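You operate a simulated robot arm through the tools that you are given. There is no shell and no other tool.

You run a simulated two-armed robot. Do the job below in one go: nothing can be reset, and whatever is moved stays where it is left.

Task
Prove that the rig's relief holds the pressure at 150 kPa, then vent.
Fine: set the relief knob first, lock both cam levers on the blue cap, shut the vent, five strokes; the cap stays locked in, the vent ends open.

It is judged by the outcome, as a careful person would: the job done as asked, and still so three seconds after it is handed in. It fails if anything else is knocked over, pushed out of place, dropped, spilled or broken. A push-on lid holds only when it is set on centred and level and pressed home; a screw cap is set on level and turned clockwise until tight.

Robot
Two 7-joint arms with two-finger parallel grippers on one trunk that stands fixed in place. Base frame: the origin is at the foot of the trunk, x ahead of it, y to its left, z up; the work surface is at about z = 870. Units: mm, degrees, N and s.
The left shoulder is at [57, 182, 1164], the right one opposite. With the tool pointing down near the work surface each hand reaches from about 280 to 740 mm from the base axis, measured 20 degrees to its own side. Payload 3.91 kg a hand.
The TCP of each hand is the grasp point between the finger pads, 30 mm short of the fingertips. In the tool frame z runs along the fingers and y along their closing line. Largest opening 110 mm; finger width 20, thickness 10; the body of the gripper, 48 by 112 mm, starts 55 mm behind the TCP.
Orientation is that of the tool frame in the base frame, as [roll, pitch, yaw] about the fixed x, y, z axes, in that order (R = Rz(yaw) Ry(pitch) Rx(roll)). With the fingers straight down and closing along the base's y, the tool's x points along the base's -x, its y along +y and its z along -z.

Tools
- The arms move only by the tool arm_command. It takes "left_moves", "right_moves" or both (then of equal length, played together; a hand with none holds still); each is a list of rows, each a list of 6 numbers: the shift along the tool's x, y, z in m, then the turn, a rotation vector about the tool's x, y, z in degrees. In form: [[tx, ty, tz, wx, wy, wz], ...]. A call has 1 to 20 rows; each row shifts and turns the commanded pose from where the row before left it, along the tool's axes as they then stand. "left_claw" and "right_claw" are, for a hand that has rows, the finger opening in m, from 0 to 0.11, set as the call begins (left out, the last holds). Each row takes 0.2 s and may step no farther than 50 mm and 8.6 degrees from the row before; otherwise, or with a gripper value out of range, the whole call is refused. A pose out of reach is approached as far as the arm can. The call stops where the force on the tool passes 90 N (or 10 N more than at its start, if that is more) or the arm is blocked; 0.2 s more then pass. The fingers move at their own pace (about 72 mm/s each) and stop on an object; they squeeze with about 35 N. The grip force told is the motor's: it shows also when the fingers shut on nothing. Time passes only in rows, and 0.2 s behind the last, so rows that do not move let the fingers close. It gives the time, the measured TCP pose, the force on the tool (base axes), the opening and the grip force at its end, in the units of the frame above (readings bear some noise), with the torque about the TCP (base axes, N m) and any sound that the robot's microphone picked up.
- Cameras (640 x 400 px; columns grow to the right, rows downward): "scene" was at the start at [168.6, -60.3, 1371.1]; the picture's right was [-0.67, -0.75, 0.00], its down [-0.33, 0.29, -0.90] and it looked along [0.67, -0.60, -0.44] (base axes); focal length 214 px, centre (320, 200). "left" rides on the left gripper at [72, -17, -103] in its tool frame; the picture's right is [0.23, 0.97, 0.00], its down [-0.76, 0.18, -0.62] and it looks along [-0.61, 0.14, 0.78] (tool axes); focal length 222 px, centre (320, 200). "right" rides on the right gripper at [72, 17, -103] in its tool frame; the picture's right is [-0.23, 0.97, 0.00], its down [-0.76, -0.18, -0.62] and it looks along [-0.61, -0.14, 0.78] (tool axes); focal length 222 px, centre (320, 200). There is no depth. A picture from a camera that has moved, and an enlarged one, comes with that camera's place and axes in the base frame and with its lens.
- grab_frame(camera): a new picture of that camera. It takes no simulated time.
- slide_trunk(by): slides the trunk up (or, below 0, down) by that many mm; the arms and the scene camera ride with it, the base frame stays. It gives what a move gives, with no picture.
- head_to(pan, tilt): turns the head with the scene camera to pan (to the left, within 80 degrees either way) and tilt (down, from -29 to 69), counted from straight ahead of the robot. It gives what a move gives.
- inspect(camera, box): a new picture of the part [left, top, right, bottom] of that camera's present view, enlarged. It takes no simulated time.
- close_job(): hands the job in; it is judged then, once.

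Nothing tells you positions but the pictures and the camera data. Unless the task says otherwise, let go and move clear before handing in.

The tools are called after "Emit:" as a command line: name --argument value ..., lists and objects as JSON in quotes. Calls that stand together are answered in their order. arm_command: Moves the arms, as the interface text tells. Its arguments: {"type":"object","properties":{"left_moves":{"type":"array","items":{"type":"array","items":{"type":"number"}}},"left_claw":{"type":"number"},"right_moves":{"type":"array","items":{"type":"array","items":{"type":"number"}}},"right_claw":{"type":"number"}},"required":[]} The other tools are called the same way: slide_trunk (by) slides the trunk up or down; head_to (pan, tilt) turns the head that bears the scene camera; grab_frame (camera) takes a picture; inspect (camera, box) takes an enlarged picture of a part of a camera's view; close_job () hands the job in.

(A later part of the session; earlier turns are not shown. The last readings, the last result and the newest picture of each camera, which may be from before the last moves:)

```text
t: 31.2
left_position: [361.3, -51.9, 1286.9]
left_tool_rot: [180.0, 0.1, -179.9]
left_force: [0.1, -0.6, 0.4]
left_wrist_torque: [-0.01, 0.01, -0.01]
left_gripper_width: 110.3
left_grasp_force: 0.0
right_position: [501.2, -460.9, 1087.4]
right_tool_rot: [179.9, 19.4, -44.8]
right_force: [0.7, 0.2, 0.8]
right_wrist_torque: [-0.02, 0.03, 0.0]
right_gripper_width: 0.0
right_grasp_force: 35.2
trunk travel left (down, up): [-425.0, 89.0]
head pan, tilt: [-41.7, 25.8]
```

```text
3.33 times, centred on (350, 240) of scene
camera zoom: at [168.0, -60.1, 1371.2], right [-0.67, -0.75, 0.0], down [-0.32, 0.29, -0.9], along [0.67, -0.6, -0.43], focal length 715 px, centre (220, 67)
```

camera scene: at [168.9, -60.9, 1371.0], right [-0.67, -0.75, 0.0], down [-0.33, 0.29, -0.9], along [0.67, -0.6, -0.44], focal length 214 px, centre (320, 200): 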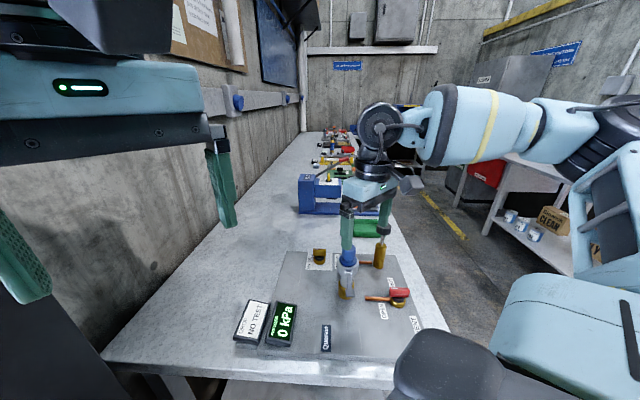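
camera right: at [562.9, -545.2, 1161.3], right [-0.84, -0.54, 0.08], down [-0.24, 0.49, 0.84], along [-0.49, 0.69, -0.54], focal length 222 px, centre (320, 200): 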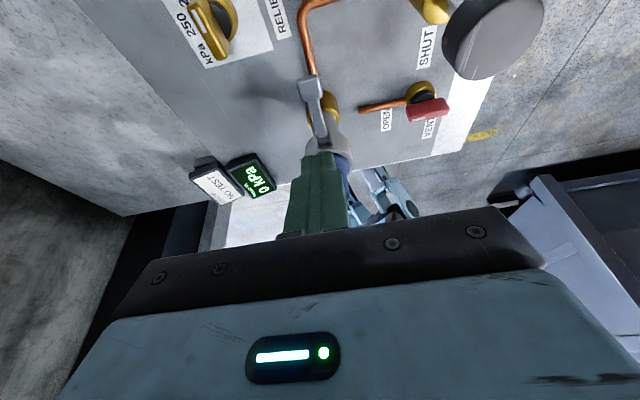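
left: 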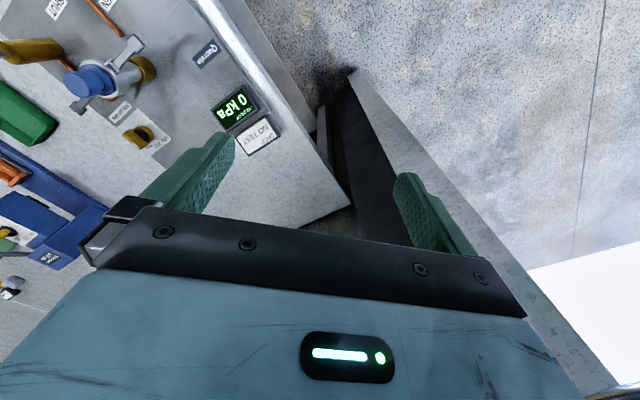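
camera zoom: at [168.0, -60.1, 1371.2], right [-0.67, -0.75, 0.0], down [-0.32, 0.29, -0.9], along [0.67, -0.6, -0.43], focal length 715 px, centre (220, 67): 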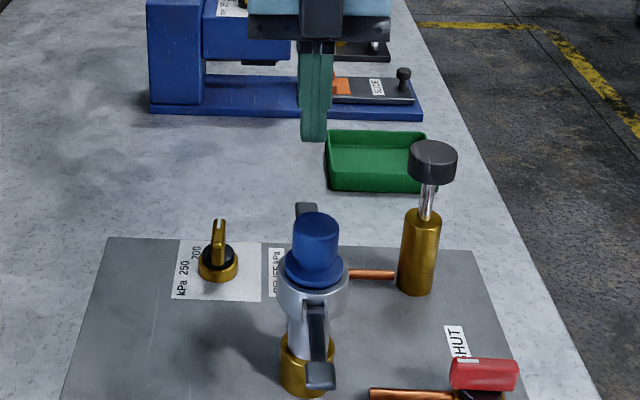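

Emit:
inspect --camera "right" --box '[260, 50, 380, 190]'

Emit:
inspect --camera "scene" --box '[325, 230, 375, 300]'

```text
2.86 times, centred on (320, 120) of right
camera zoom: at [562.9, -545.2, 1161.3], right [-0.84, -0.54, 0.08], down [-0.24, 0.49, 0.84], along [-0.49, 0.69, -0.54], focal length 635 px, centre (320, 429)
```

zoom: 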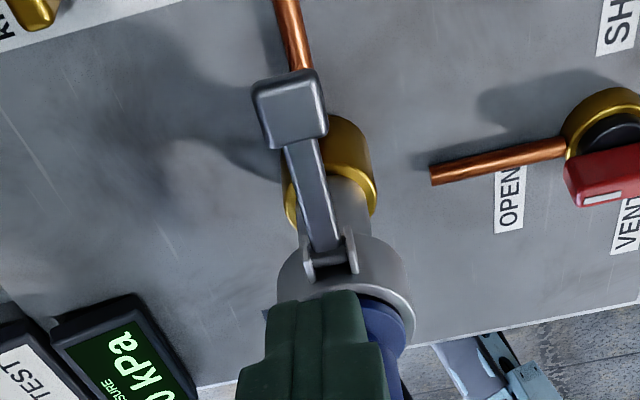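

```text
5.71 times, centred on (350, 265) of scene
camera zoom: at [168.0, -60.1, 1371.2], right [-0.67, -0.75, 0.0], down [-0.32, 0.29, -0.9], along [0.67, -0.6, -0.43], focal length 1226 px, centre (149, -171)
```

zoom: 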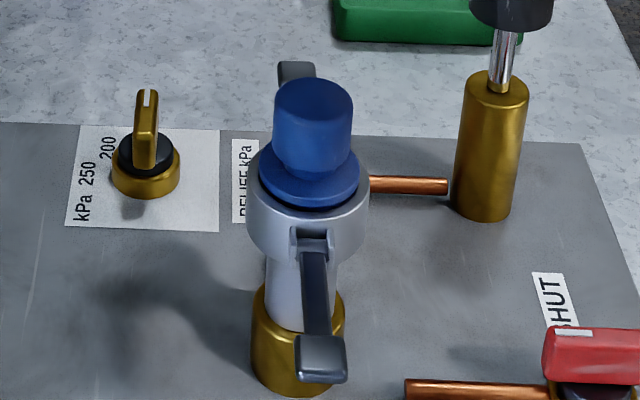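

Refined numbers: coupling axis about (438.5,-395.5), hinge radius about 32, pad centre at radius about 90 and z about 984. I'll bring the closed fingertips just above pad B first.

Emit:
arm_command --right_moves '[[0.0127, -0.0015, 0.0206, 0, 0, 0], [0.0127, 0, 0.0206, 0, 0, 0], [0.0047, 0, 0.0132, 0, 0, 0], [0, 0, 0, 0, 0, 0]]'

Emit:
inspect --camera "right" --box '[220, 50, 420, 230]'

Emit:
inspect --camera "scene" --box '[310, 200, 400, 300]'

Emit:
inspect --camera "left" --box '[30, 20, 190, 170]'

```text
t: 32.2
left_position: [360.9, -53.2, 1286.3]
left_tool_rot: [180.0, 0.0, -180.0]
left_force: [-0.1, -0.4, 0.7]
left_wrist_torque: [-0.04, 0.01, 0.0]
left_gripper_width: 109.8
left_grasp_force: 0.1
right_position: [511.1, -465.7, 1024.3]
right_tool_rot: [179.8, 19.2, -44.9]
right_force: [0.3, -1.0, 0.7]
right_wrist_torque: [0.0, 0.04, -0.02]
right_gripper_width: 0.1
right_grasp_force: 35.5
trunk travel left (down, up): [-425.0, 89.0]
head pan, tilt: [-41.7, 25.8]
```

```text
2.22 times, centred on (320, 140) of right
camera zoom: at [572.4, -550.2, 1097.9], right [-0.84, -0.54, 0.08], down [-0.24, 0.49, 0.84], along [-0.49, 0.69, -0.54], focal length 494 px, centre (320, 333)
```

zoom: 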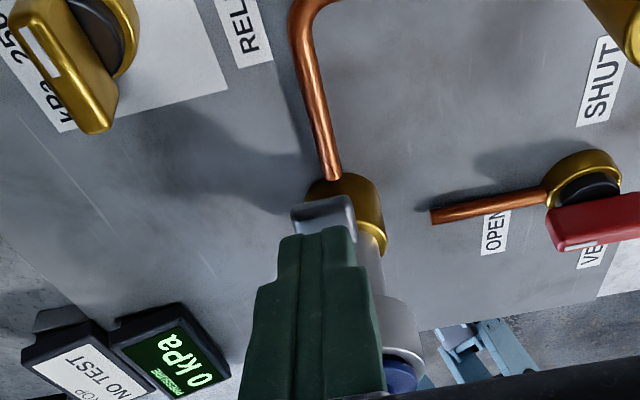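

```text
4.00 times, centred on (355, 250) of scene
camera zoom: at [168.4, -60.3, 1371.2], right [-0.67, -0.75, 0.0], down [-0.32, 0.29, -0.9], along [0.67, -0.6, -0.44], focal length 858 px, centre (180, 0)
```

zoom: 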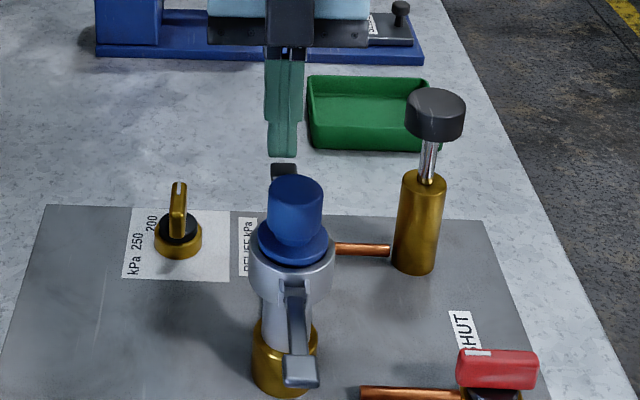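

```text
2.67 times, centred on (110, 95) of left
camera zoom: at [289.2, -69.8, 1389.0], right [-0.23, 0.97, 0.0], down [0.76, 0.18, 0.62], along [0.61, 0.14, -0.78], focal length 592 px, centre (880, 480)
```

zoom: 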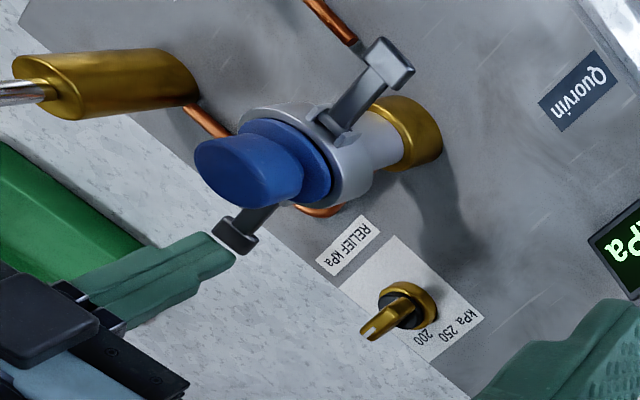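

Aligned over pad B. Pushing it down along its arc in small steps.

Emit:
arm_command --right_moves '[[0.002, 0, 0.0118, 0, 0, 0], [0.002, 0, 0.0118, 0, 0, 0], [0.002, 0, 0.0105, 0, 0, 0], [-0.005, 0, 0.0108, 0, 0, 0], [-0.005, 0, 0.0108, 0, 0, 0]]'

Emit:
inspect --camera "right" --box '[220, 50, 420, 230]'

Emit:
inspect --camera "left" --box '[30, 20, 190, 170]'

```text
t: 33.4
left_position: [361.7, -53.8, 1286.5]
left_tool_rot: [180.0, 0.0, -180.0]
left_force: [-0.9, 0.2, 0.5]
left_wrist_torque: [0.0, 0.0, 0.01]
left_gripper_width: 110.0
left_grasp_force: 0.1
right_position: [495.3, -450.4, 975.1]
right_tool_rot: [179.9, 19.3, -44.9]
right_force: [1.8, -0.4, 2.1]
right_wrist_torque: [-0.04, -0.04, -0.03]
right_gripper_width: 0.2
right_grasp_force: 35.2
trunk travel left (down, up): [-425.0, 89.0]
head pan, tilt: [-41.7, 25.8]
```

```text
2.22 times, centred on (320, 140) of right
camera zoom: at [556.2, -534.7, 1048.5], right [-0.84, -0.54, 0.08], down [-0.24, 0.49, 0.84], along [-0.49, 0.69, -0.54], focal length 494 px, centre (320, 333)
```

zoom: 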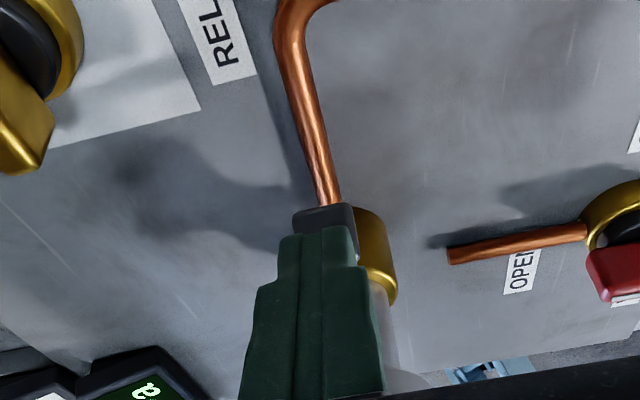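

```text
2.67 times, centred on (110, 95) of left
camera zoom: at [289.6, -69.7, 1388.9], right [-0.23, 0.97, 0.0], down [0.76, 0.18, 0.62], along [0.61, 0.14, -0.78], focal length 592 px, centre (880, 480)
```

zoom: 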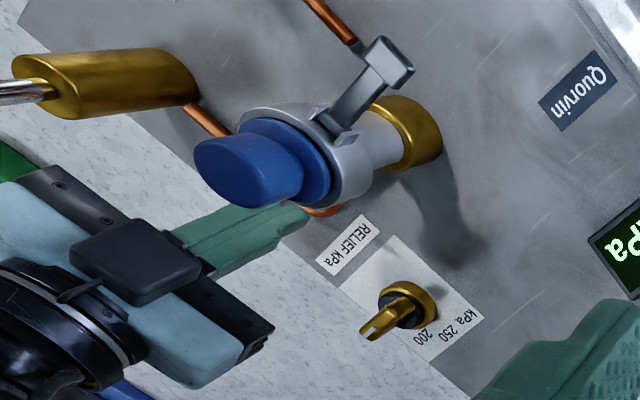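

The lever is swinging down with little force. Continuing inward.

Emit:
arm_command --right_moves '[[-0.0056, 0, 0.0056, 0, 0, 0], [-0.0056, 0, 0.0056, 0, 0, 0], [-0.0048, 0, 0.003, 0, 0, 0], [-0.0048, 0, 0.003, 0, 0, 0]]'

Emit:
inspect --camera "right" --box '[220, 50, 420, 230]'

Emit:
inspect --camera "left" --box '[30, 20, 190, 170]'

```text
t: 34.4
left_position: [362.7, -56.3, 1287.1]
left_tool_rot: [179.7, -0.1, 180.0]
left_force: [0.2, -0.2, 0.6]
left_wrist_torque: [-0.01, 0.03, -0.03]
left_gripper_width: 110.3
left_grasp_force: 0.0
right_position: [481.6, -439.7, 966.5]
right_tool_rot: [-179.9, 18.4, -45.1]
right_force: [25.0, -36.7, 17.0]
right_wrist_torque: [-0.88, -0.2, 0.06]
right_gripper_width: 0.2
right_grasp_force: 35.2
trunk travel left (down, up): [-425.0, 89.0]
head pan, tilt: [-41.7, 25.8]
```

```text
2.22 times, centred on (320, 140) of right
camera zoom: at [541.9, -524.7, 1041.9], right [-0.84, -0.54, 0.07], down [-0.25, 0.5, 0.83], along [-0.48, 0.68, -0.55], focal length 494 px, centre (320, 333)
```

zoom: 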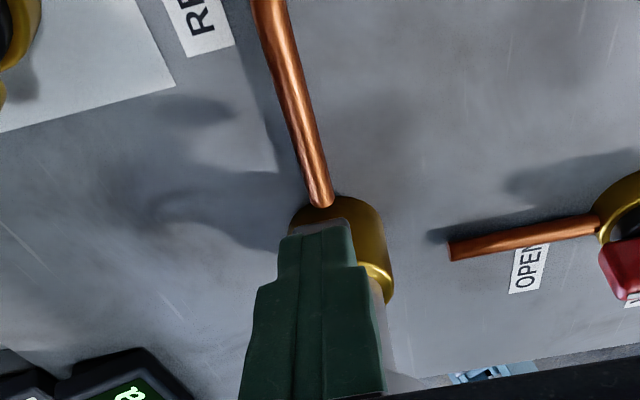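

```text
2.67 times, centred on (110, 95) of left
camera zoom: at [291.4, -73.7, 1388.6], right [-0.23, 0.97, 0.0], down [0.76, 0.18, 0.62], along [0.61, 0.14, -0.78], focal length 592 px, centre (880, 480)
```

zoom: 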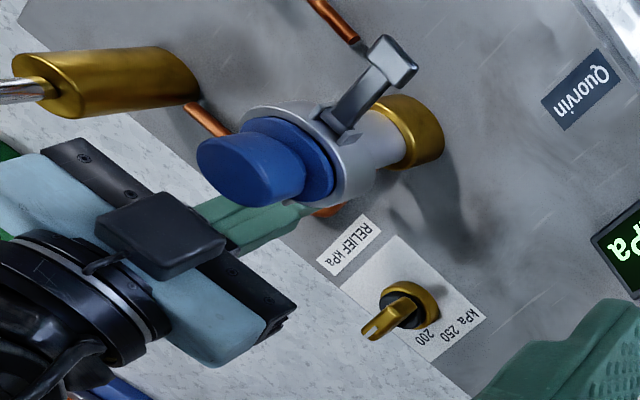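

It met firm resistance near vertical. I'll back off and look at the lever.

Emit:
arm_command --right_moves '[[0.015, 0, -0.005, 0, 0, 0], [0.03, 0, -0.02, 0, 0, 0], [0.03, 0, -0.02, 0, 0, 0]]'

Emit:
inspect --camera "right" --box '[220, 50, 420, 230]'

Emit:
inspect --camera "left" --box '[30, 20, 190, 170]'

Emit:
inspect --camera "scene" --box '[310, 220, 390, 300]'

```text
t: 35.2
left_position: [361.8, -53.9, 1285.5]
left_tool_rot: [179.9, -0.1, -180.0]
left_force: [0.7, 0.1, 0.0]
left_wrist_torque: [-0.01, -0.01, -0.02]
left_gripper_width: 110.0
left_grasp_force: 0.1
right_position: [539.8, -491.4, 982.0]
right_tool_rot: [179.8, 19.5, -44.8]
right_force: [0.0, 1.0, 0.6]
right_wrist_torque: [0.0, 0.01, -0.04]
right_gripper_width: 0.2
right_grasp_force: 34.8
trunk travel left (down, up): [-425.0, 89.0]
head pan, tilt: [-41.7, 25.8]
```

```text
2.22 times, centred on (320, 140) of right
camera zoom: at [600.8, -575.7, 1055.7], right [-0.84, -0.54, 0.08], down [-0.23, 0.49, 0.84], along [-0.49, 0.69, -0.53], focal length 494 px, centre (320, 333)
```

zoom: 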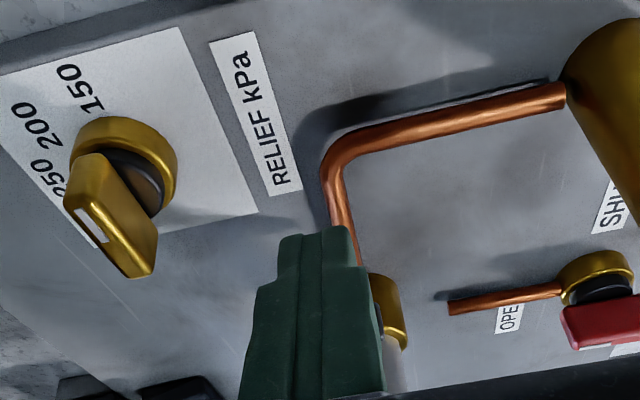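

```text
2.67 times, centred on (110, 95) of left
camera zoom: at [290.3, -69.4, 1388.6], right [-0.23, 0.97, 0.0], down [0.76, 0.18, 0.62], along [0.61, 0.14, -0.78], focal length 592 px, centre (880, 480)
```

zoom: 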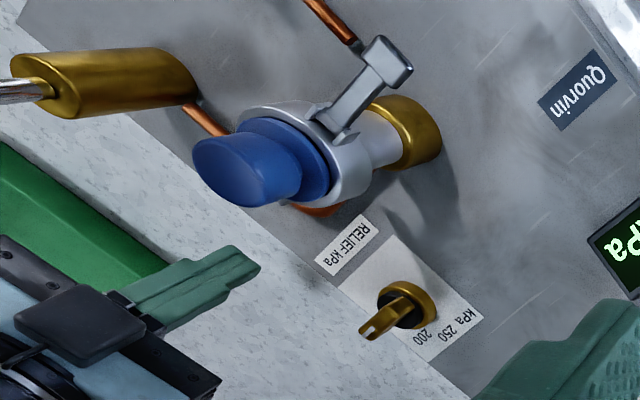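

```text
5.00 times, centred on (350, 260) of scene
camera zoom: at [169.4, -59.9, 1370.9], right [-0.67, -0.75, 0.0], down [-0.33, 0.29, -0.9], along [0.67, -0.6, -0.44], focal length 1072 px, centre (170, -100)
```

zoom: 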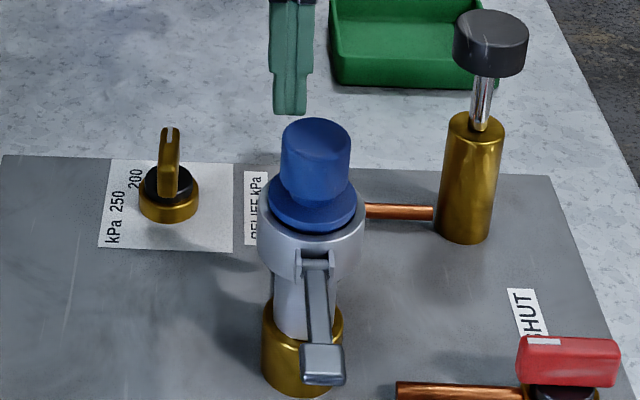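

Emit:
arm_command --right_moves '[[-0.013, 0, -0.04, 0, 0, 0], [-0.013, 0, -0.04, 0, 0, 0], [-0.013, 0, -0.04, 0, 0, 0], [0, 0, 0, 0, 0, 0]]'

Emit:
grab_frame --camera "right"

Emit:
inspect --camera "right" --box '[270, 60, 390, 190]'

```text
t: 36.2
left_position: [361.7, -52.6, 1287.0]
left_tool_rot: [-179.9, 0.0, 180.0]
left_force: [-1.0, 0.1, -0.3]
left_wrist_torque: [0.0, -0.01, 0.0]
left_gripper_width: 109.9
left_grasp_force: 0.0
right_position: [536.1, -496.6, 1108.4]
right_tool_rot: [179.8, 19.4, -44.9]
right_force: [1.0, -0.8, 0.3]
right_wrist_torque: [0.02, 0.0, -0.03]
right_gripper_width: 0.0
right_grasp_force: 35.0
trunk travel left (down, up): [-425.0, 89.0]
head pan, tilt: [-41.7, 25.8]
```

```text
taken
camera right: at [598.3, -581.2, 1183.1], right [-0.84, -0.54, 0.08], down [-0.24, 0.49, 0.84], along [-0.49, 0.69, -0.54], focal length 222 px, centre (320, 200)
```

right: 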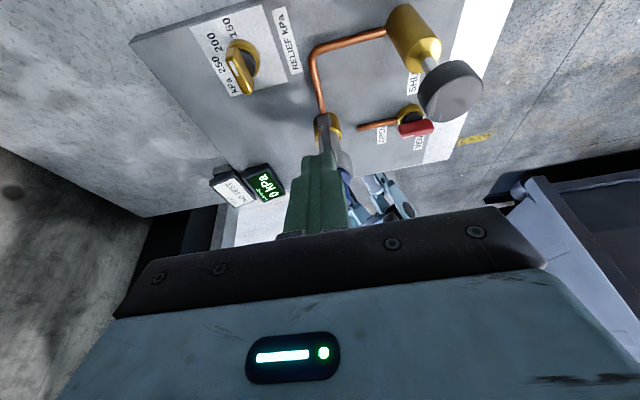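

```text
3.08 times, centred on (330, 125) of right
camera zoom: at [598.3, -581.2, 1183.1], right [-0.84, -0.54, 0.08], down [-0.24, 0.49, 0.84], along [-0.49, 0.69, -0.54], focal length 684 px, centre (289, 431)
```

zoom: 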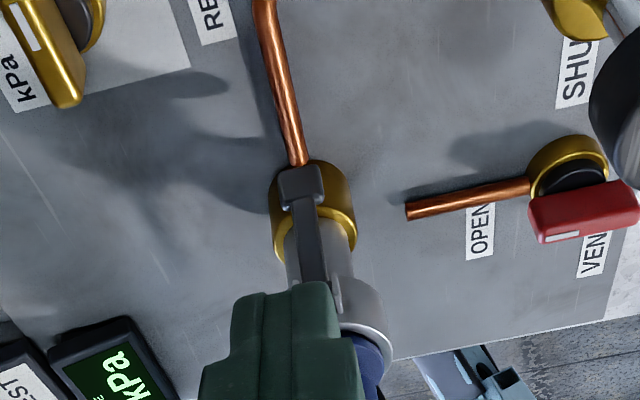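

Lever B is down along the body. To confirm it is fully home I'll swing the right hand round and look at the coupling from the side.

Emit:
arm_command --right_moves '[[0, 0, 0, 0, 6.5, 0], [0, 0, 0, 0, 6.5, 0], [0, 0, 0, 0, 6.4, 0], [-0.0259, -0.026, -0.012, 0, 0, 0], [-0.0259, -0.026, -0.012, 0, 0, 0], [-0.0259, -0.026, -0.012, 0, 0, 0], [0, 0, 0, 0, 0, -7.5], [0, 0, 0, 0, 0, -7.5], [0, 0, 0, 0, 0, -7.5], [0, 0, 0, 0, 0, -7.5], [0, 0, 0, 0, 0, -7.5], [0, 0, 0, 0, 0, -7.5], [0, 0, 0, 0, 0, -7.5], [0, 0, 0, 0, 0, -7.5], [0, 0, 0, 0, 0, -7.5], [0, 0, 0, 0, 0, -7.5], [0, 0, 0, 0, 0, -7.5], [0, 0, 0, 0, 0, -7.5]]'

Emit:
grab_frame --camera "right"

```text
t: 40.0
left_position: [362.4, -52.9, 1286.0]
left_tool_rot: [180.0, 0.1, 180.0]
left_force: [-0.3, 0.5, -0.3]
left_wrist_torque: [0.01, 0.02, 0.02]
left_gripper_width: 109.9
left_grasp_force: 0.1
right_position: [538.7, -384.1, 1144.0]
right_tool_rot: [180.0, 0.1, 45.2]
right_force: [-0.3, -0.2, -0.1]
right_wrist_torque: [0.03, 0.0, -0.01]
right_gripper_width: 0.0
right_grasp_force: 34.7
trunk travel left (down, up): [-425.0, 89.0]
head pan, tilt: [-41.7, 25.8]
```

```text
taken
camera right: at [603.1, -345.4, 1248.4], right [0.53, -0.85, 0.0], down [-0.66, -0.41, 0.63], along [-0.53, -0.33, -0.78], focal length 222 px, centre (320, 200)
```

right: 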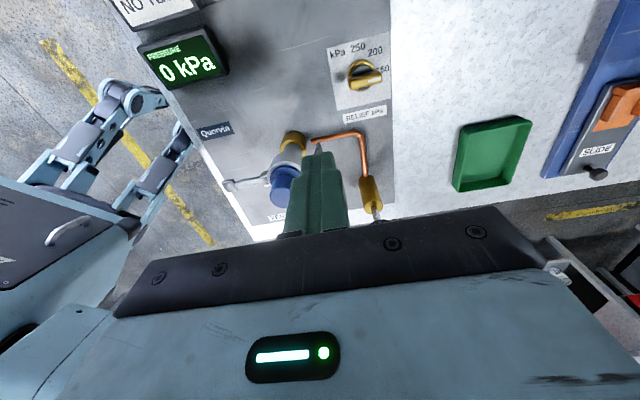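

Emit:
arm_command --right_moves '[[0, 0.03, 0.02, 0, 0, 0], [0, 0.03, 0.02, 0, 0, 0], [0, 0, 0.02, 0, 0, 0], [0, 0, 0.02, 0, 0, 0]]'

Emit:
grab_frame --camera "right"

Emit:
inspect --camera "right" --box '[180, 130, 320, 250]'

```text
t: 41.0
left_position: [362.3, -53.5, 1286.5]
left_tool_rot: [-180.0, 0.0, 180.0]
left_force: [0.2, -0.5, 0.3]
left_wrist_torque: [0.01, 0.0, 0.03]
left_gripper_width: 110.1
left_grasp_force: 0.0
right_position: [581.4, -427.2, 1064.7]
right_tool_rot: [-179.8, 0.2, 45.2]
right_force: [-0.5, 0.5, 0.7]
right_wrist_torque: [0.0, 0.01, 0.0]
right_gripper_width: 0.1
right_grasp_force: 35.0
trunk travel left (down, up): [-425.0, 89.0]
head pan, tilt: [-41.7, 25.8]
```

```text
taken
camera right: at [645.4, -387.8, 1167.9], right [0.53, -0.85, 0.0], down [-0.66, -0.41, 0.63], along [-0.53, -0.33, -0.78], focal length 222 px, centre (320, 200)
```

right: 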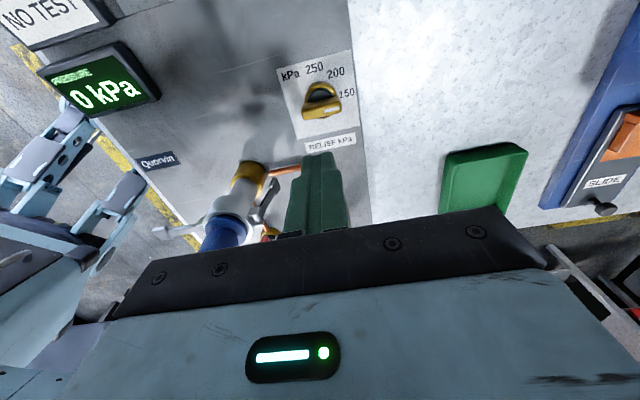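

```text
3.33 times, centred on (250, 190) of right
camera zoom: at [645.4, -387.8, 1167.9], right [0.53, -0.85, 0.0], down [-0.66, -0.41, 0.63], along [-0.53, -0.33, -0.78], focal length 740 px, centre (553, 233)
```

zoom: 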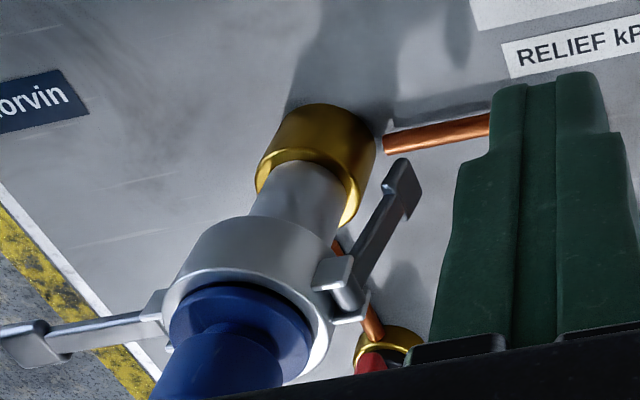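

Emit:
inspect --camera "right" --box '[225, 155, 285, 245]'

```text
4.44 times, centred on (255, 200) of right
camera zoom: at [645.4, -387.8, 1167.9], right [0.53, -0.85, 0.0], down [-0.66, -0.41, 0.63], along [-0.53, -0.33, -0.78], focal length 987 px, centre (609, 200)
```

zoom: 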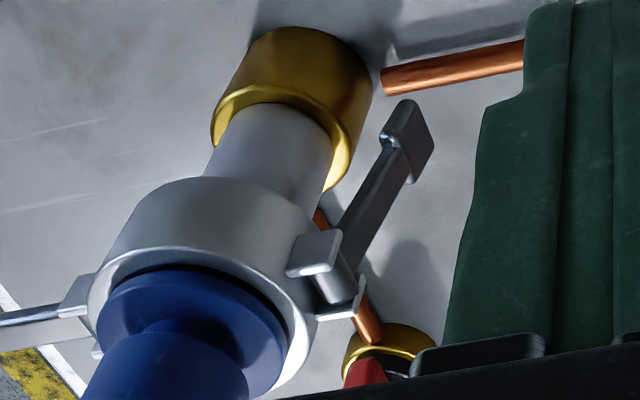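

Lever B seems about 10° short of vertical. I'll push again lower on the pad, with more leverage, to make sure it's fully home.

Emit:
arm_command --right_moves '[[0, 0, 0, 0, 0, 7.5], [0, 0, 0, 0, 0, 7.5], [0, 0, 0, 0, 0, 7.5], [0, 0, 0, 0, 0, 7.5], [0, 0, 0, 0, 0, 7.5], [0, 0, 0, 0, 0, 7.5], [0, 0, 0, 0, 0, 7.5], [0, 0, 0, 0, 0, 7.5], [0, 0, 0, 0, 0, 7.5], [0, 0, 0, 0, 0, 7.5], [0, 0, 0, 0, 0, 7.5], [0, 0, 0, 0, 0, 7.5], [0, 0, 0, 0, -6.67, 0], [0, 0, 0, 0, -6.67, 0], [0, 0, 0, 0, -6.66, 0], [-0.004, 0.0393, 0.0014, 0, 0, 0], [-0.004, 0.0393, 0.0014, 0, 0, 0], [0, 0, 0, 0, 0, 0]]'

Emit:
grab_frame --camera "right"

```text
t: 44.8
left_position: [362.4, -52.6, 1287.3]
left_tool_rot: [179.9, 0.0, -180.0]
left_force: [1.3, 0.5, 0.8]
left_wrist_torque: [0.01, 0.0, 0.0]
left_gripper_width: 110.0
left_grasp_force: 0.0
right_position: [517.7, -475.9, 1066.9]
right_tool_rot: [179.8, 20.1, -45.0]
right_force: [0.1, -0.1, -0.3]
right_wrist_torque: [0.0, -0.02, -0.01]
right_gripper_width: 0.0
right_grasp_force: 35.1
trunk travel left (down, up): [-425.0, 89.0]
head pan, tilt: [-41.7, 25.8]
```

```text
taken
camera right: at [579.8, -562.3, 1139.8], right [-0.84, -0.54, 0.08], down [-0.23, 0.48, 0.85], along [-0.5, 0.69, -0.53], focal length 222 px, centre (320, 200)
```

right: 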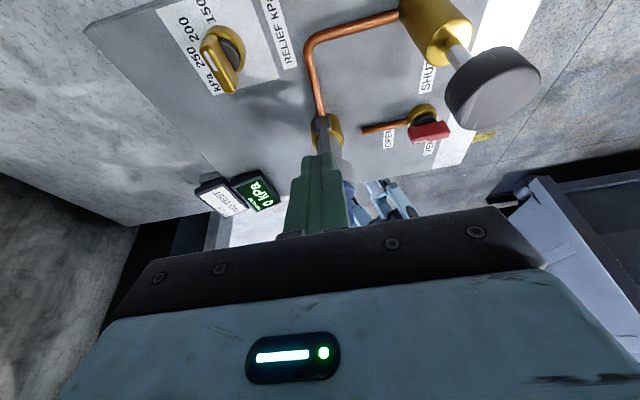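

Emit:
arm_command --right_moves '[[0.0134, 0, 0.0352, 0, 0, 0], [0.0134, 0, 0.0352, 0, 0, 0], [0.0134, 0, 0.0352, 0, 0, 0], [-0.019, 0, 0.0068, 0, 0, 0], [-0.014, 0, 0.005, 0, 0, 0], [0, 0, 0, 0, 0, 0]]'

Emit:
inspect --camera "right" --box '[220, 50, 420, 230]'

```text
t: 46.2
left_position: [362.2, -52.7, 1286.8]
left_tool_rot: [179.9, 0.0, 180.0]
left_force: [0.3, 0.8, 0.6]
left_wrist_torque: [-0.01, 0.01, 0.02]
left_gripper_width: 110.1
left_grasp_force: 0.0
right_position: [493.9, -455.4, 955.2]
right_tool_rot: [179.7, 20.0, -44.9]
right_force: [-0.7, -0.2, -0.6]
right_wrist_torque: [-0.01, 0.0, 0.01]
right_gripper_width: 0.0
right_grasp_force: 35.3
trunk travel left (down, up): [-425.0, 89.0]
head pan, tilt: [-41.7, 25.8]
```

```text
2.22 times, centred on (320, 140) of right
camera zoom: at [555.2, -541.7, 1027.2], right [-0.84, -0.54, 0.08], down [-0.23, 0.48, 0.85], along [-0.5, 0.69, -0.53], focal length 494 px, centre (320, 333)
```

zoom: 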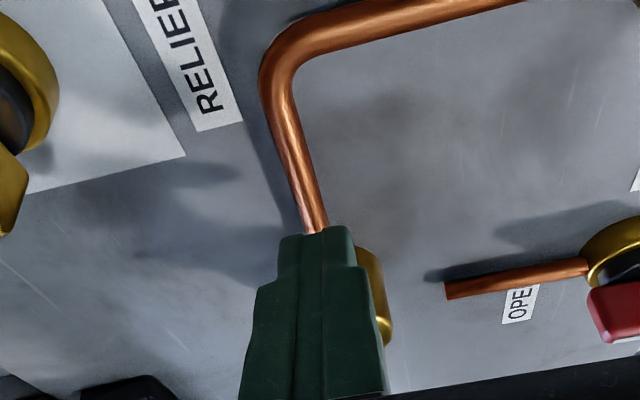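

Emit:
arm_command --right_moves '[[-0.0047, -0.0025, 0.0017, 0, 0, 0], [-0.0047, 0, 0.0017, 0, 0, 0], [-0.0047, 0, 0.0017, 0, 0, 0], [-0.0047, 0, 0.0017, 0, 0, 0], [-0.0047, 0, 0.0017, 0, 0, 0], [-0.0047, 0, 0.0017, 0, 0, 0], [-0.0047, 0, 0.0017, 0, 0, 0]]'

```text
t: 47.8
left_position: [365.7, -59.2, 1286.5]
left_tool_rot: [179.8, -0.2, -180.0]
left_force: [0.2, 0.0, -0.1]
left_wrist_torque: [-0.01, 0.01, 0.02]
left_gripper_width: 110.4
left_grasp_force: 0.1
right_position: [484.9, -440.6, 952.2]
right_tool_rot: [-179.9, 18.4, -45.1]
right_force: [39.4, -58.7, 18.0]
right_wrist_torque: [-1.84, -0.22, 0.09]
right_gripper_width: 0.2
right_grasp_force: 35.2
trunk travel left (down, up): [-425.0, 89.0]
head pan, tilt: [-41.7, 25.8]
```

That is a hard stop: 73 N with no further travel, so lever B is at its closed end. Backing off and swinging around to lever A.

Emit:
arm_command --right_moves '[[0.0094, 0, -0.0034, 0, 0, 0], [0.0282, 0, -0.0103, 0, 0, 0], [-0.0125, 0, -0.0353, 0, 0, 0], [-0.0125, 0, -0.0353, 0, 0, 0], [-0.0125, 0, -0.0353, 0, 0, 0], [-0.0125, 0, -0.0353, 0, 0, 0], [0, 0, 0, 0, 6.5, 0], [0, 0, 0, 0, 6.5, 0], [0, 0, 0, 0, 6, 0], [0, 0, 0, 0, 0, 0]]'

Emit:
arm_command --right_moves '[[-0.041, 0, -0.01, 0, 0, 0], [-0.041, 0, -0.01, 0, 0, 0], [-0.041, 0, -0.01, 0, 0, 0], [-0.041, 0, -0.01, 0, 0, 0], [-0.041, 0, 0, 0, 0, 0], [0, 0, 0, 0, 0, -8], [0, 0, 0, 0, 0, -8], [0, 0, 0, 0, 0, -8], [0, 0, 0, 0, 0, -8], [0, 0, 0, 0, 0, -8], [0, 0, 0, 0, 0, -8], [0, 0, 0, 0, 0, -8], [0, 0, 0, 0, 0, -8], [0, 0, 0, 0, 0, -8], [0, 0, 0, 0, 0, -8], [0, 0, 0, 0, 0, -8]]'

```text
t: 50.0
left_position: [361.5, -53.0, 1286.3]
left_tool_rot: [-180.0, 0.0, 180.0]
left_force: [0.2, 0.7, -0.3]
left_wrist_torque: [0.0, -0.01, -0.01]
left_gripper_width: 110.1
left_grasp_force: 0.0
right_position: [502.7, -457.2, 1101.8]
right_tool_rot: [179.9, 0.9, -44.9]
right_force: [-0.1, -0.2, 0.2]
right_wrist_torque: [0.01, 0.0, -0.02]
right_gripper_width: 0.1
right_grasp_force: 34.6
trunk travel left (down, up): [-425.0, 89.0]
head pan, tilt: [-41.7, 25.8]
```

```text
t: 53.4
left_position: [362.5, -53.6, 1286.0]
left_tool_rot: [180.0, 0.1, -180.0]
left_force: [-0.8, 1.0, 1.1]
left_wrist_torque: [0.01, -0.03, 0.02]
left_gripper_width: 109.8
left_grasp_force: 0.1
right_position: [358.2, -313.0, 1145.5]
right_tool_rot: [-179.1, 0.3, 43.3]
right_force: [-0.9, -0.3, 0.3]
right_wrist_torque: [0.02, 0.01, 0.01]
right_gripper_width: 0.3
right_grasp_force: 35.1
trunk travel left (down, up): [-425.0, 89.0]
head pan, tilt: [-41.7, 25.8]
```

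Emit:
arm_command --right_moves '[[0, 0, 0, 0, 0, -7.64], [0, 0, 0, 0, 0, -7.64], [0, 0, 0, 0, 0, -7.64], [0, 0, 0, 0, 0, -7.64], [0, 0, 0, 0, 0, -7.64], [0, 0, 0, 0, 0, -7.64], [0, 0, 0, 0, 0, -7.64], [0, 0, 0, 0, 0, -7.64], [0, 0, 0, 0, 0, -7.64], [0, 0, 0, 0, 0, -7.64], [0, 0, 0, 0, 0, -7.64], [0, 0, 0, 0, 0, -7.64], [0, 0, 0, 0, -6.67, 0], [0, 0, 0, 0, -6.67, 0], [0, 0, 0, 0, -6.66, 0], [0, 0, 0, 0, 0, 0]]'

Emit:
grab_frame --camera "right"

Emit:
grab_frame --camera "scene"

```text
t: 56.8
left_position: [361.8, -54.6, 1286.5]
left_tool_rot: [-180.0, 0.0, -180.0]
left_force: [1.3, -0.1, 0.1]
left_wrist_torque: [0.01, 0.0, -0.01]
left_gripper_width: 110.1
left_grasp_force: 0.1
right_position: [358.3, -313.4, 1145.2]
right_tool_rot: [-179.8, 19.0, 134.9]
right_force: [-0.2, -0.3, 0.0]
right_wrist_torque: [0.0, -0.03, 0.0]
right_gripper_width: 0.0
right_grasp_force: 34.4
trunk travel left (down, up): [-425.0, 89.0]
head pan, tilt: [-41.7, 25.8]
```

```text
taken
camera right: at [298.5, -228.7, 1219.5], right [0.84, 0.54, 0.07], down [0.24, -0.49, 0.84], along [0.48, -0.69, -0.54], focal length 222 px, centre (320, 200)
```

right: 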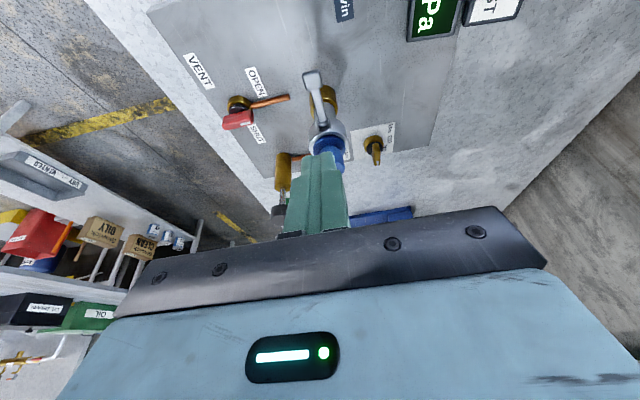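

```text
taken
camera scene: at [168.8, -60.6, 1371.1], right [-0.67, -0.75, 0.0], down [-0.33, 0.29, -0.9], along [0.67, -0.6, -0.44], focal length 214 px, centre (320, 200)
```

scene: 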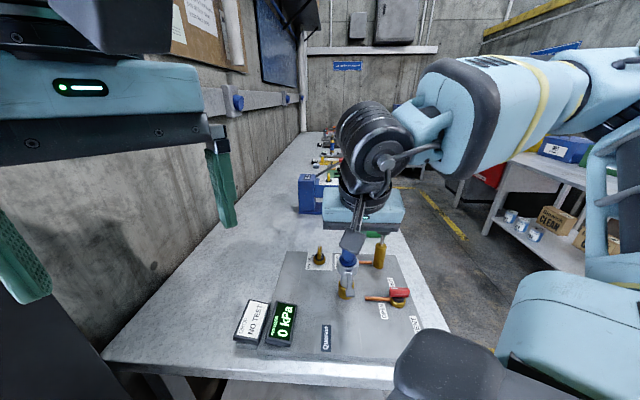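

Mirror setup for lever A. Lowering to just above its pad.

Emit:
arm_command --right_moves '[[0.007, -0.0005, 0.0346, 0, 0, 0], [0.007, -0.0005, 0.0346, 0, 0, 0], [0.007, -0.0005, 0.0346, 0, 0, 0], [0.0046, 0, 0.0132, 0, 0, 0], [0, 0, 0, 0, 0, 0]]'

Emit:
inspect --camera "right" --box '[220, 50, 420, 230]'

Emit:
inspect --camera "scene" --box '[310, 200, 400, 300]'

Emit:
inspect --camera "left" --box '[30, 20, 190, 170]'

```text
t: 58.0
left_position: [361.8, -52.6, 1286.9]
left_tool_rot: [-180.0, 0.1, 179.9]
left_force: [-0.2, 0.4, 0.8]
left_wrist_torque: [0.01, -0.01, -0.02]
left_gripper_width: 110.2
left_grasp_force: 0.1
right_position: [368.9, -324.4, 1025.4]
right_tool_rot: [-179.8, 19.0, 134.9]
right_force: [0.5, 0.2, 0.5]
right_wrist_torque: [-0.02, 0.04, 0.01]
right_gripper_width: 0.1
right_grasp_force: 35.3
trunk travel left (down, up): [-425.0, 89.0]
head pan, tilt: [-41.7, 25.8]
```

```text
2.22 times, centred on (320, 140) of right
camera zoom: at [308.8, -239.8, 1099.8], right [0.84, 0.53, 0.07], down [0.24, -0.49, 0.84], along [0.48, -0.69, -0.54], focal length 494 px, centre (320, 333)
```

zoom: 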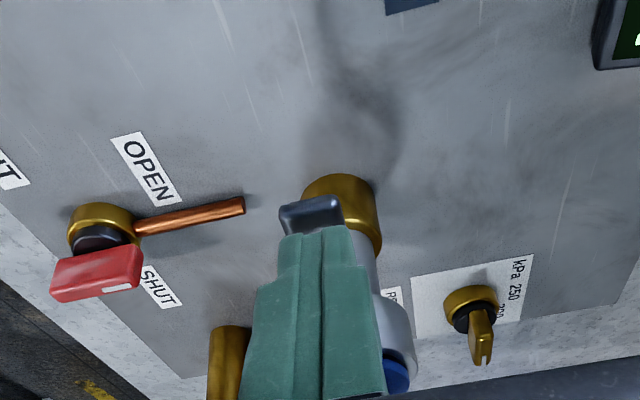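

```text
4.00 times, centred on (355, 250) of scene
camera zoom: at [168.6, -60.4, 1371.1], right [-0.67, -0.75, 0.0], down [-0.33, 0.29, -0.9], along [0.67, -0.6, -0.44], focal length 858 px, centre (180, 0)
```

zoom: 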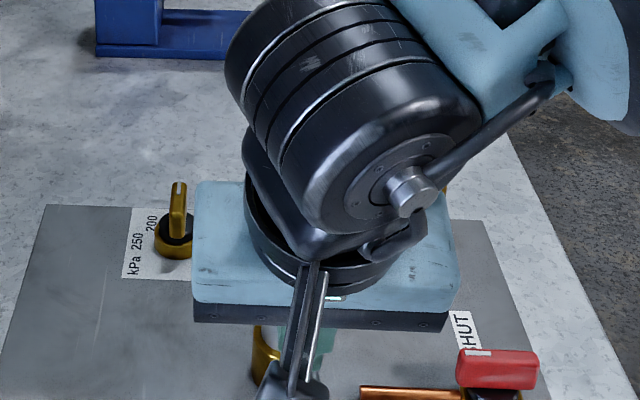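

```text
2.67 times, centred on (110, 95) of left
camera zoom: at [289.3, -69.8, 1389.0], right [-0.23, 0.97, 0.0], down [0.76, 0.18, 0.62], along [0.61, 0.14, -0.78], focal length 592 px, centre (880, 480)
```

zoom: 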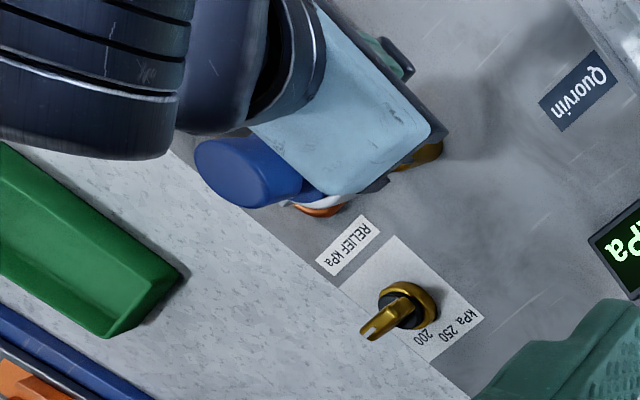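

Aligned over pad A. Pushing along the same arc.

Emit:
arm_command --right_moves '[[0.002, 0, 0.0118, 0, 0, 0], [0.002, 0, 0.0118, 0, 0, 0], [0.002, 0, 0.0105, 0, 0, 0], [-0.005, 0, 0.0108, 0, 0, 0], [-0.005, 0, 0.0108, 0, 0, 0], [-0.0056, 0, 0.0056, 0, 0, 0], [-0.0056, 0, 0.0056, 0, 0, 0]]'

Emit:
inspect --camera "right" --box '[220, 50, 420, 230]'

```text
t: 59.6
left_position: [361.3, -52.7, 1287.6]
left_tool_rot: [-179.9, 0.0, 180.0]
left_force: [0.2, 0.0, 0.9]
left_wrist_torque: [0.0, 0.02, -0.03]
left_gripper_width: 110.1
left_grasp_force: 0.1
right_position: [394.3, -350.0, 968.9]
right_tool_rot: [-179.9, 19.0, 135.0]
right_force: [0.1, 0.1, 0.5]
right_wrist_torque: [0.0, -0.03, 0.03]
right_gripper_width: 0.1
right_grasp_force: 35.0
trunk travel left (down, up): [-425.0, 89.0]
head pan, tilt: [-41.7, 25.8]
```

```text
2.22 times, centred on (320, 140) of right
camera zoom: at [333.7, -265.8, 1042.8], right [0.84, 0.53, 0.07], down [0.24, -0.49, 0.84], along [0.48, -0.69, -0.54], focal length 494 px, centre (320, 333)
```

zoom: 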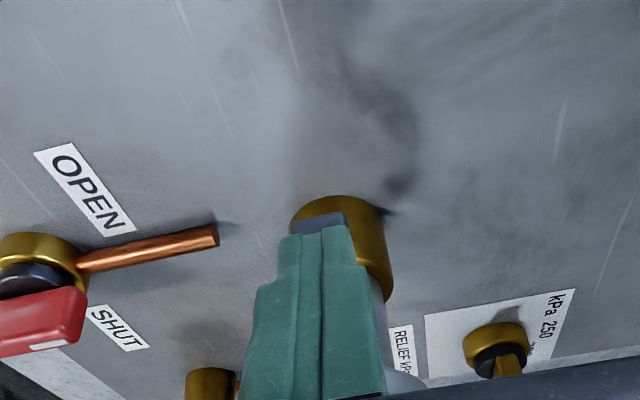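

Emit:
arm_command --right_moves '[[-0.0037, 0, 0.0044, 0, 0, 0], [-0.0037, 0, 0.0044, 0, 0, 0], [-0.0047, 0, 0.0017, 0, 0, 0], [-0.0047, 0, 0.0017, 0, 0, 0], [-0.003, 0, 0.001, 0, 0, 0]]'

Emit:
inspect --camera "right" --box '[220, 50, 420, 230]'

```text
t: 60.8
left_position: [353.8, -43.4, 1289.8]
left_tool_rot: [-179.7, 0.4, -180.0]
left_force: [-0.2, -0.2, 0.5]
left_wrist_torque: [0.02, 0.01, 0.02]
left_gripper_width: 110.1
left_grasp_force: 0.1
right_position: [395.8, -352.5, 965.6]
right_tool_rot: [-179.8, 18.1, 135.6]
right_force: [-52.2, 63.2, 27.3]
right_wrist_torque: [1.67, 0.53, 0.04]
right_gripper_width: 0.3
right_grasp_force: 34.7
trunk travel left (down, up): [-425.0, 89.0]
head pan, tilt: [-41.7, 25.8]
```

```text
2.22 times, centred on (320, 140) of right
camera zoom: at [335.5, -270.0, 1041.0], right [0.84, 0.54, 0.07], down [0.25, -0.5, 0.83], along [0.48, -0.68, -0.55], focal length 494 px, centre (320, 333)
```

zoom: 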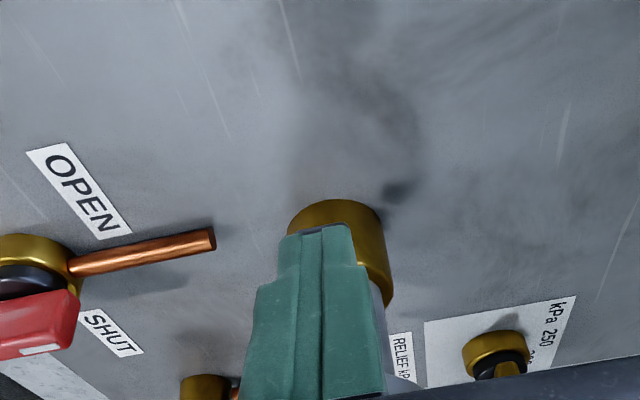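

Hard stop at the same radius as lever B. Backing off and checking both levers.

Emit:
arm_command --right_moves '[[0.0113, 0, -0.0039, 0, 0, 0], [0.0282, 0, -0.0103, 0, 0, 0], [-0.0125, 0, -0.0353, 0, 0, 0], [-0.0125, 0, -0.0353, 0, 0, 0], [-0.0125, 0, -0.0353, 0, 0, 0], [-0.0125, 0, -0.0353, 0, 0, 0], [0, 0, 0, 0, 0, 0]]'

Emit:
grab_frame --camera "right"

Emit:
inspect --camera "scene" --box '[310, 220, 400, 310]'

Emit:
inspect --camera "left" --box '[30, 20, 190, 170]'

```text
t: 62.4
left_position: [361.9, -53.8, 1285.1]
left_tool_rot: [-180.0, 0.0, -179.9]
left_force: [0.2, 0.0, -0.3]
left_wrist_torque: [-0.02, 0.01, 0.0]
left_gripper_width: 110.2
left_grasp_force: 0.1
right_position: [378.4, -335.0, 1114.2]
right_tool_rot: [-179.9, 19.0, 135.0]
right_force: [0.3, -0.4, -0.1]
right_wrist_torque: [0.01, -0.03, 0.01]
right_gripper_width: 0.1
right_grasp_force: 35.2
trunk travel left (down, up): [-425.0, 89.0]
head pan, tilt: [-41.7, 25.8]
```

```text
taken
camera right: at [318.8, -251.1, 1188.1], right [0.84, 0.53, 0.07], down [0.24, -0.49, 0.84], along [0.48, -0.69, -0.54], focal length 222 px, centre (320, 200)
```

right: 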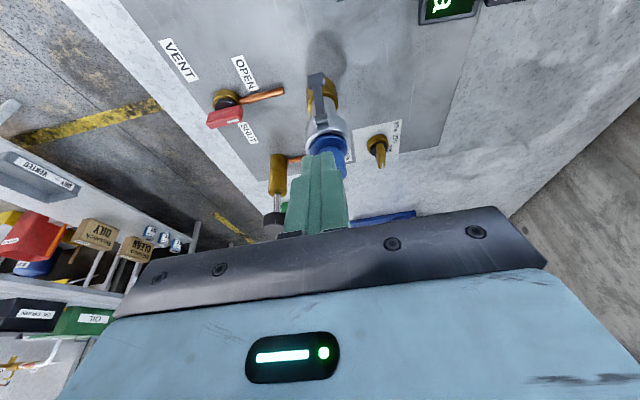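

```text
4.44 times, centred on (355, 265) of scene
camera zoom: at [168.7, -60.3, 1371.1], right [-0.67, -0.75, 0.0], down [-0.33, 0.29, -0.9], along [0.67, -0.6, -0.44], focal length 953 px, centre (164, -89)
```

zoom: 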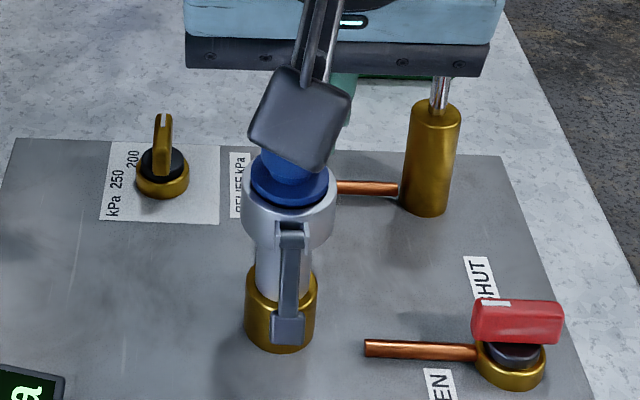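

```text
2.67 times, centred on (110, 95) of left
camera zoom: at [289.5, -69.8, 1388.8], right [-0.23, 0.97, 0.0], down [0.76, 0.18, 0.62], along [0.61, 0.14, -0.78], focal length 592 px, centre (880, 480)
```

zoom: 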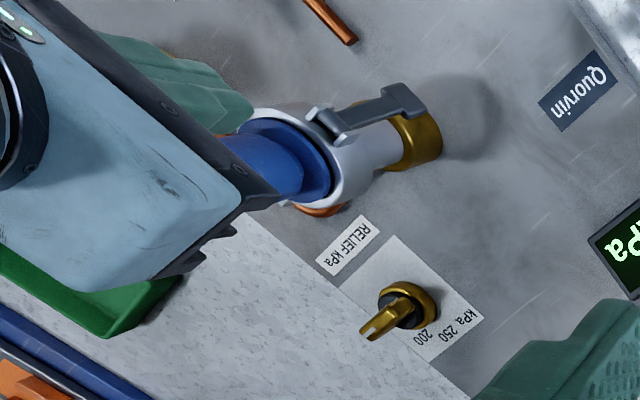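

Both levers are down at their stops. Next is the vent, so I'll look at it closely.

Emit:
inspect --camera "right" --box '[150, 30, 300, 150]'

Emit:
inspect --camera "scene" --box '[365, 265, 425, 335]'

```text
3.33 times, centred on (225, 90) of right
camera zoom: at [318.8, -251.1, 1188.1], right [0.84, 0.53, 0.07], down [0.24, -0.49, 0.84], along [0.48, -0.69, -0.54], focal length 740 px, centre (637, 567)
```

zoom: 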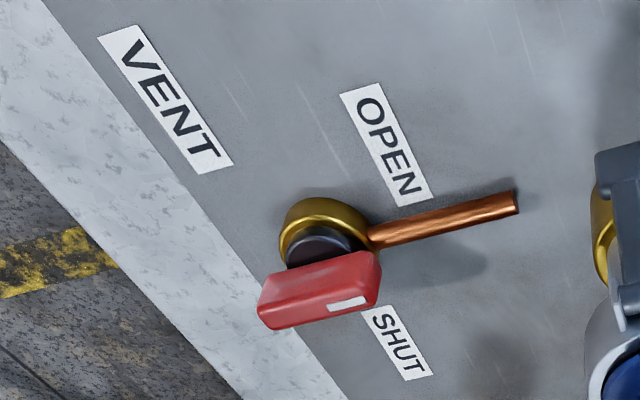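

```text
5.71 times, centred on (395, 300) of scene
camera zoom: at [168.7, -60.3, 1371.1], right [-0.67, -0.75, 0.0], down [-0.33, 0.29, -0.9], along [0.67, -0.6, -0.44], focal length 1226 px, centre (-109, -371)
```

zoom: 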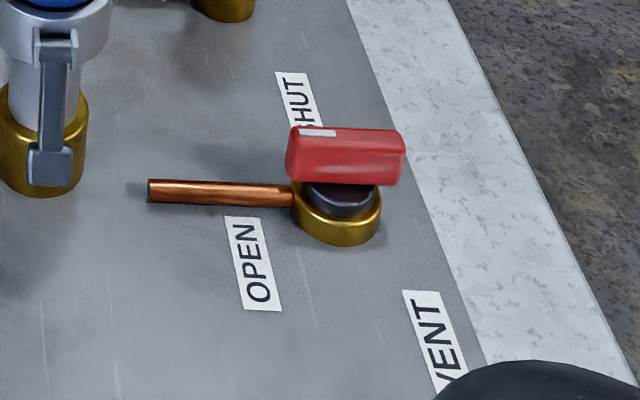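

The vent's pointer lies along the pipe, at OPEN. SHUT is 90° clockwise of it. The valve centre is about (325,-470). I'll level the hand, go over the valve and turn to line up across the bar.

Emit:
arm_command --right_moves '[[0, 0, -0.01, 0, 6.33, 0], [0, 0, -0.01, 0, 6.33, 0], [0, 0, 0, 0, 6.34, 0], [-0.019, -0.0442, 0, 0, 0, 0], [-0.019, -0.0442, 0, 0, 0, 0], [-0.019, -0.0442, 0, 0, 0, 0], [0, 0, 0, 0, 0, 7.5], [0, 0, 0, 0, 0, 7.5], [0, 0, 0, 0, 0, 7.5], [0, 0, 0, 0, 0, 7.5], [0, 0, 0, 0, 0, 7.5], [0, 0, 0, 0, 0, 7.5], [0, 0, 0, 0, 0, 7.5], [0, 0, 0, 0, 0, 7.5], [0, 0, 0, 0, 0, 7.5], [0, 0, 0, 0, 0, 7.5], [0, 0, 0, 0, 0, 7.5], [0, 0, 0, 0, 0, 7.5], [0, 0, 0, 0, 0, 0]]' --right_claw 0.07

Emit:
grab_frame --camera "right"

```text
t: 66.4
left_position: [361.0, -52.9, 1286.4]
left_tool_rot: [-180.0, 0.1, -179.9]
left_force: [1.1, 0.4, -0.5]
left_wrist_torque: [-0.01, 0.05, 0.0]
left_gripper_width: 109.8
left_grasp_force: 0.2
right_position: [323.7, -462.6, 1131.5]
right_tool_rot: [180.0, 0.1, 44.7]
right_force: [0.5, -0.1, 0.4]
right_wrist_torque: [-0.01, -0.02, 0.04]
right_gripper_width: 70.1
right_grasp_force: 0.0
right hand out of reach, approached as far as the arm can: row 6
trunk travel left (down, up): [-425.0, 89.0]
head pan, tilt: [-41.7, 25.8]
```

```text
taken
camera right: at [387.5, -423.8, 1235.0], right [0.52, -0.85, 0.0], down [-0.66, -0.41, 0.63], along [-0.53, -0.33, -0.78], focal length 222 px, centre (320, 200)
```

right: 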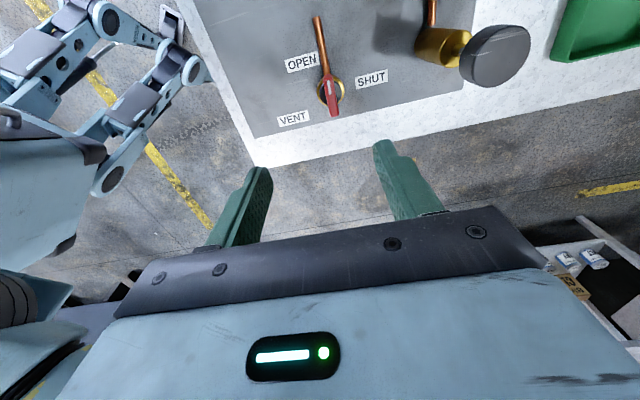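

Emit:
inspect --camera "right" --box '[260, 20, 400, 140]'

```text
3.33 times, centred on (330, 80) of right
camera zoom: at [387.5, -423.8, 1235.0], right [0.52, -0.85, 0.0], down [-0.66, -0.41, 0.63], along [-0.53, -0.33, -0.78], focal length 740 px, centre (287, 600)
```

zoom: 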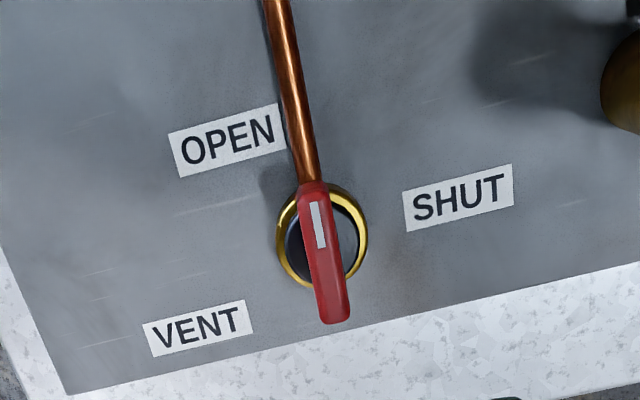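

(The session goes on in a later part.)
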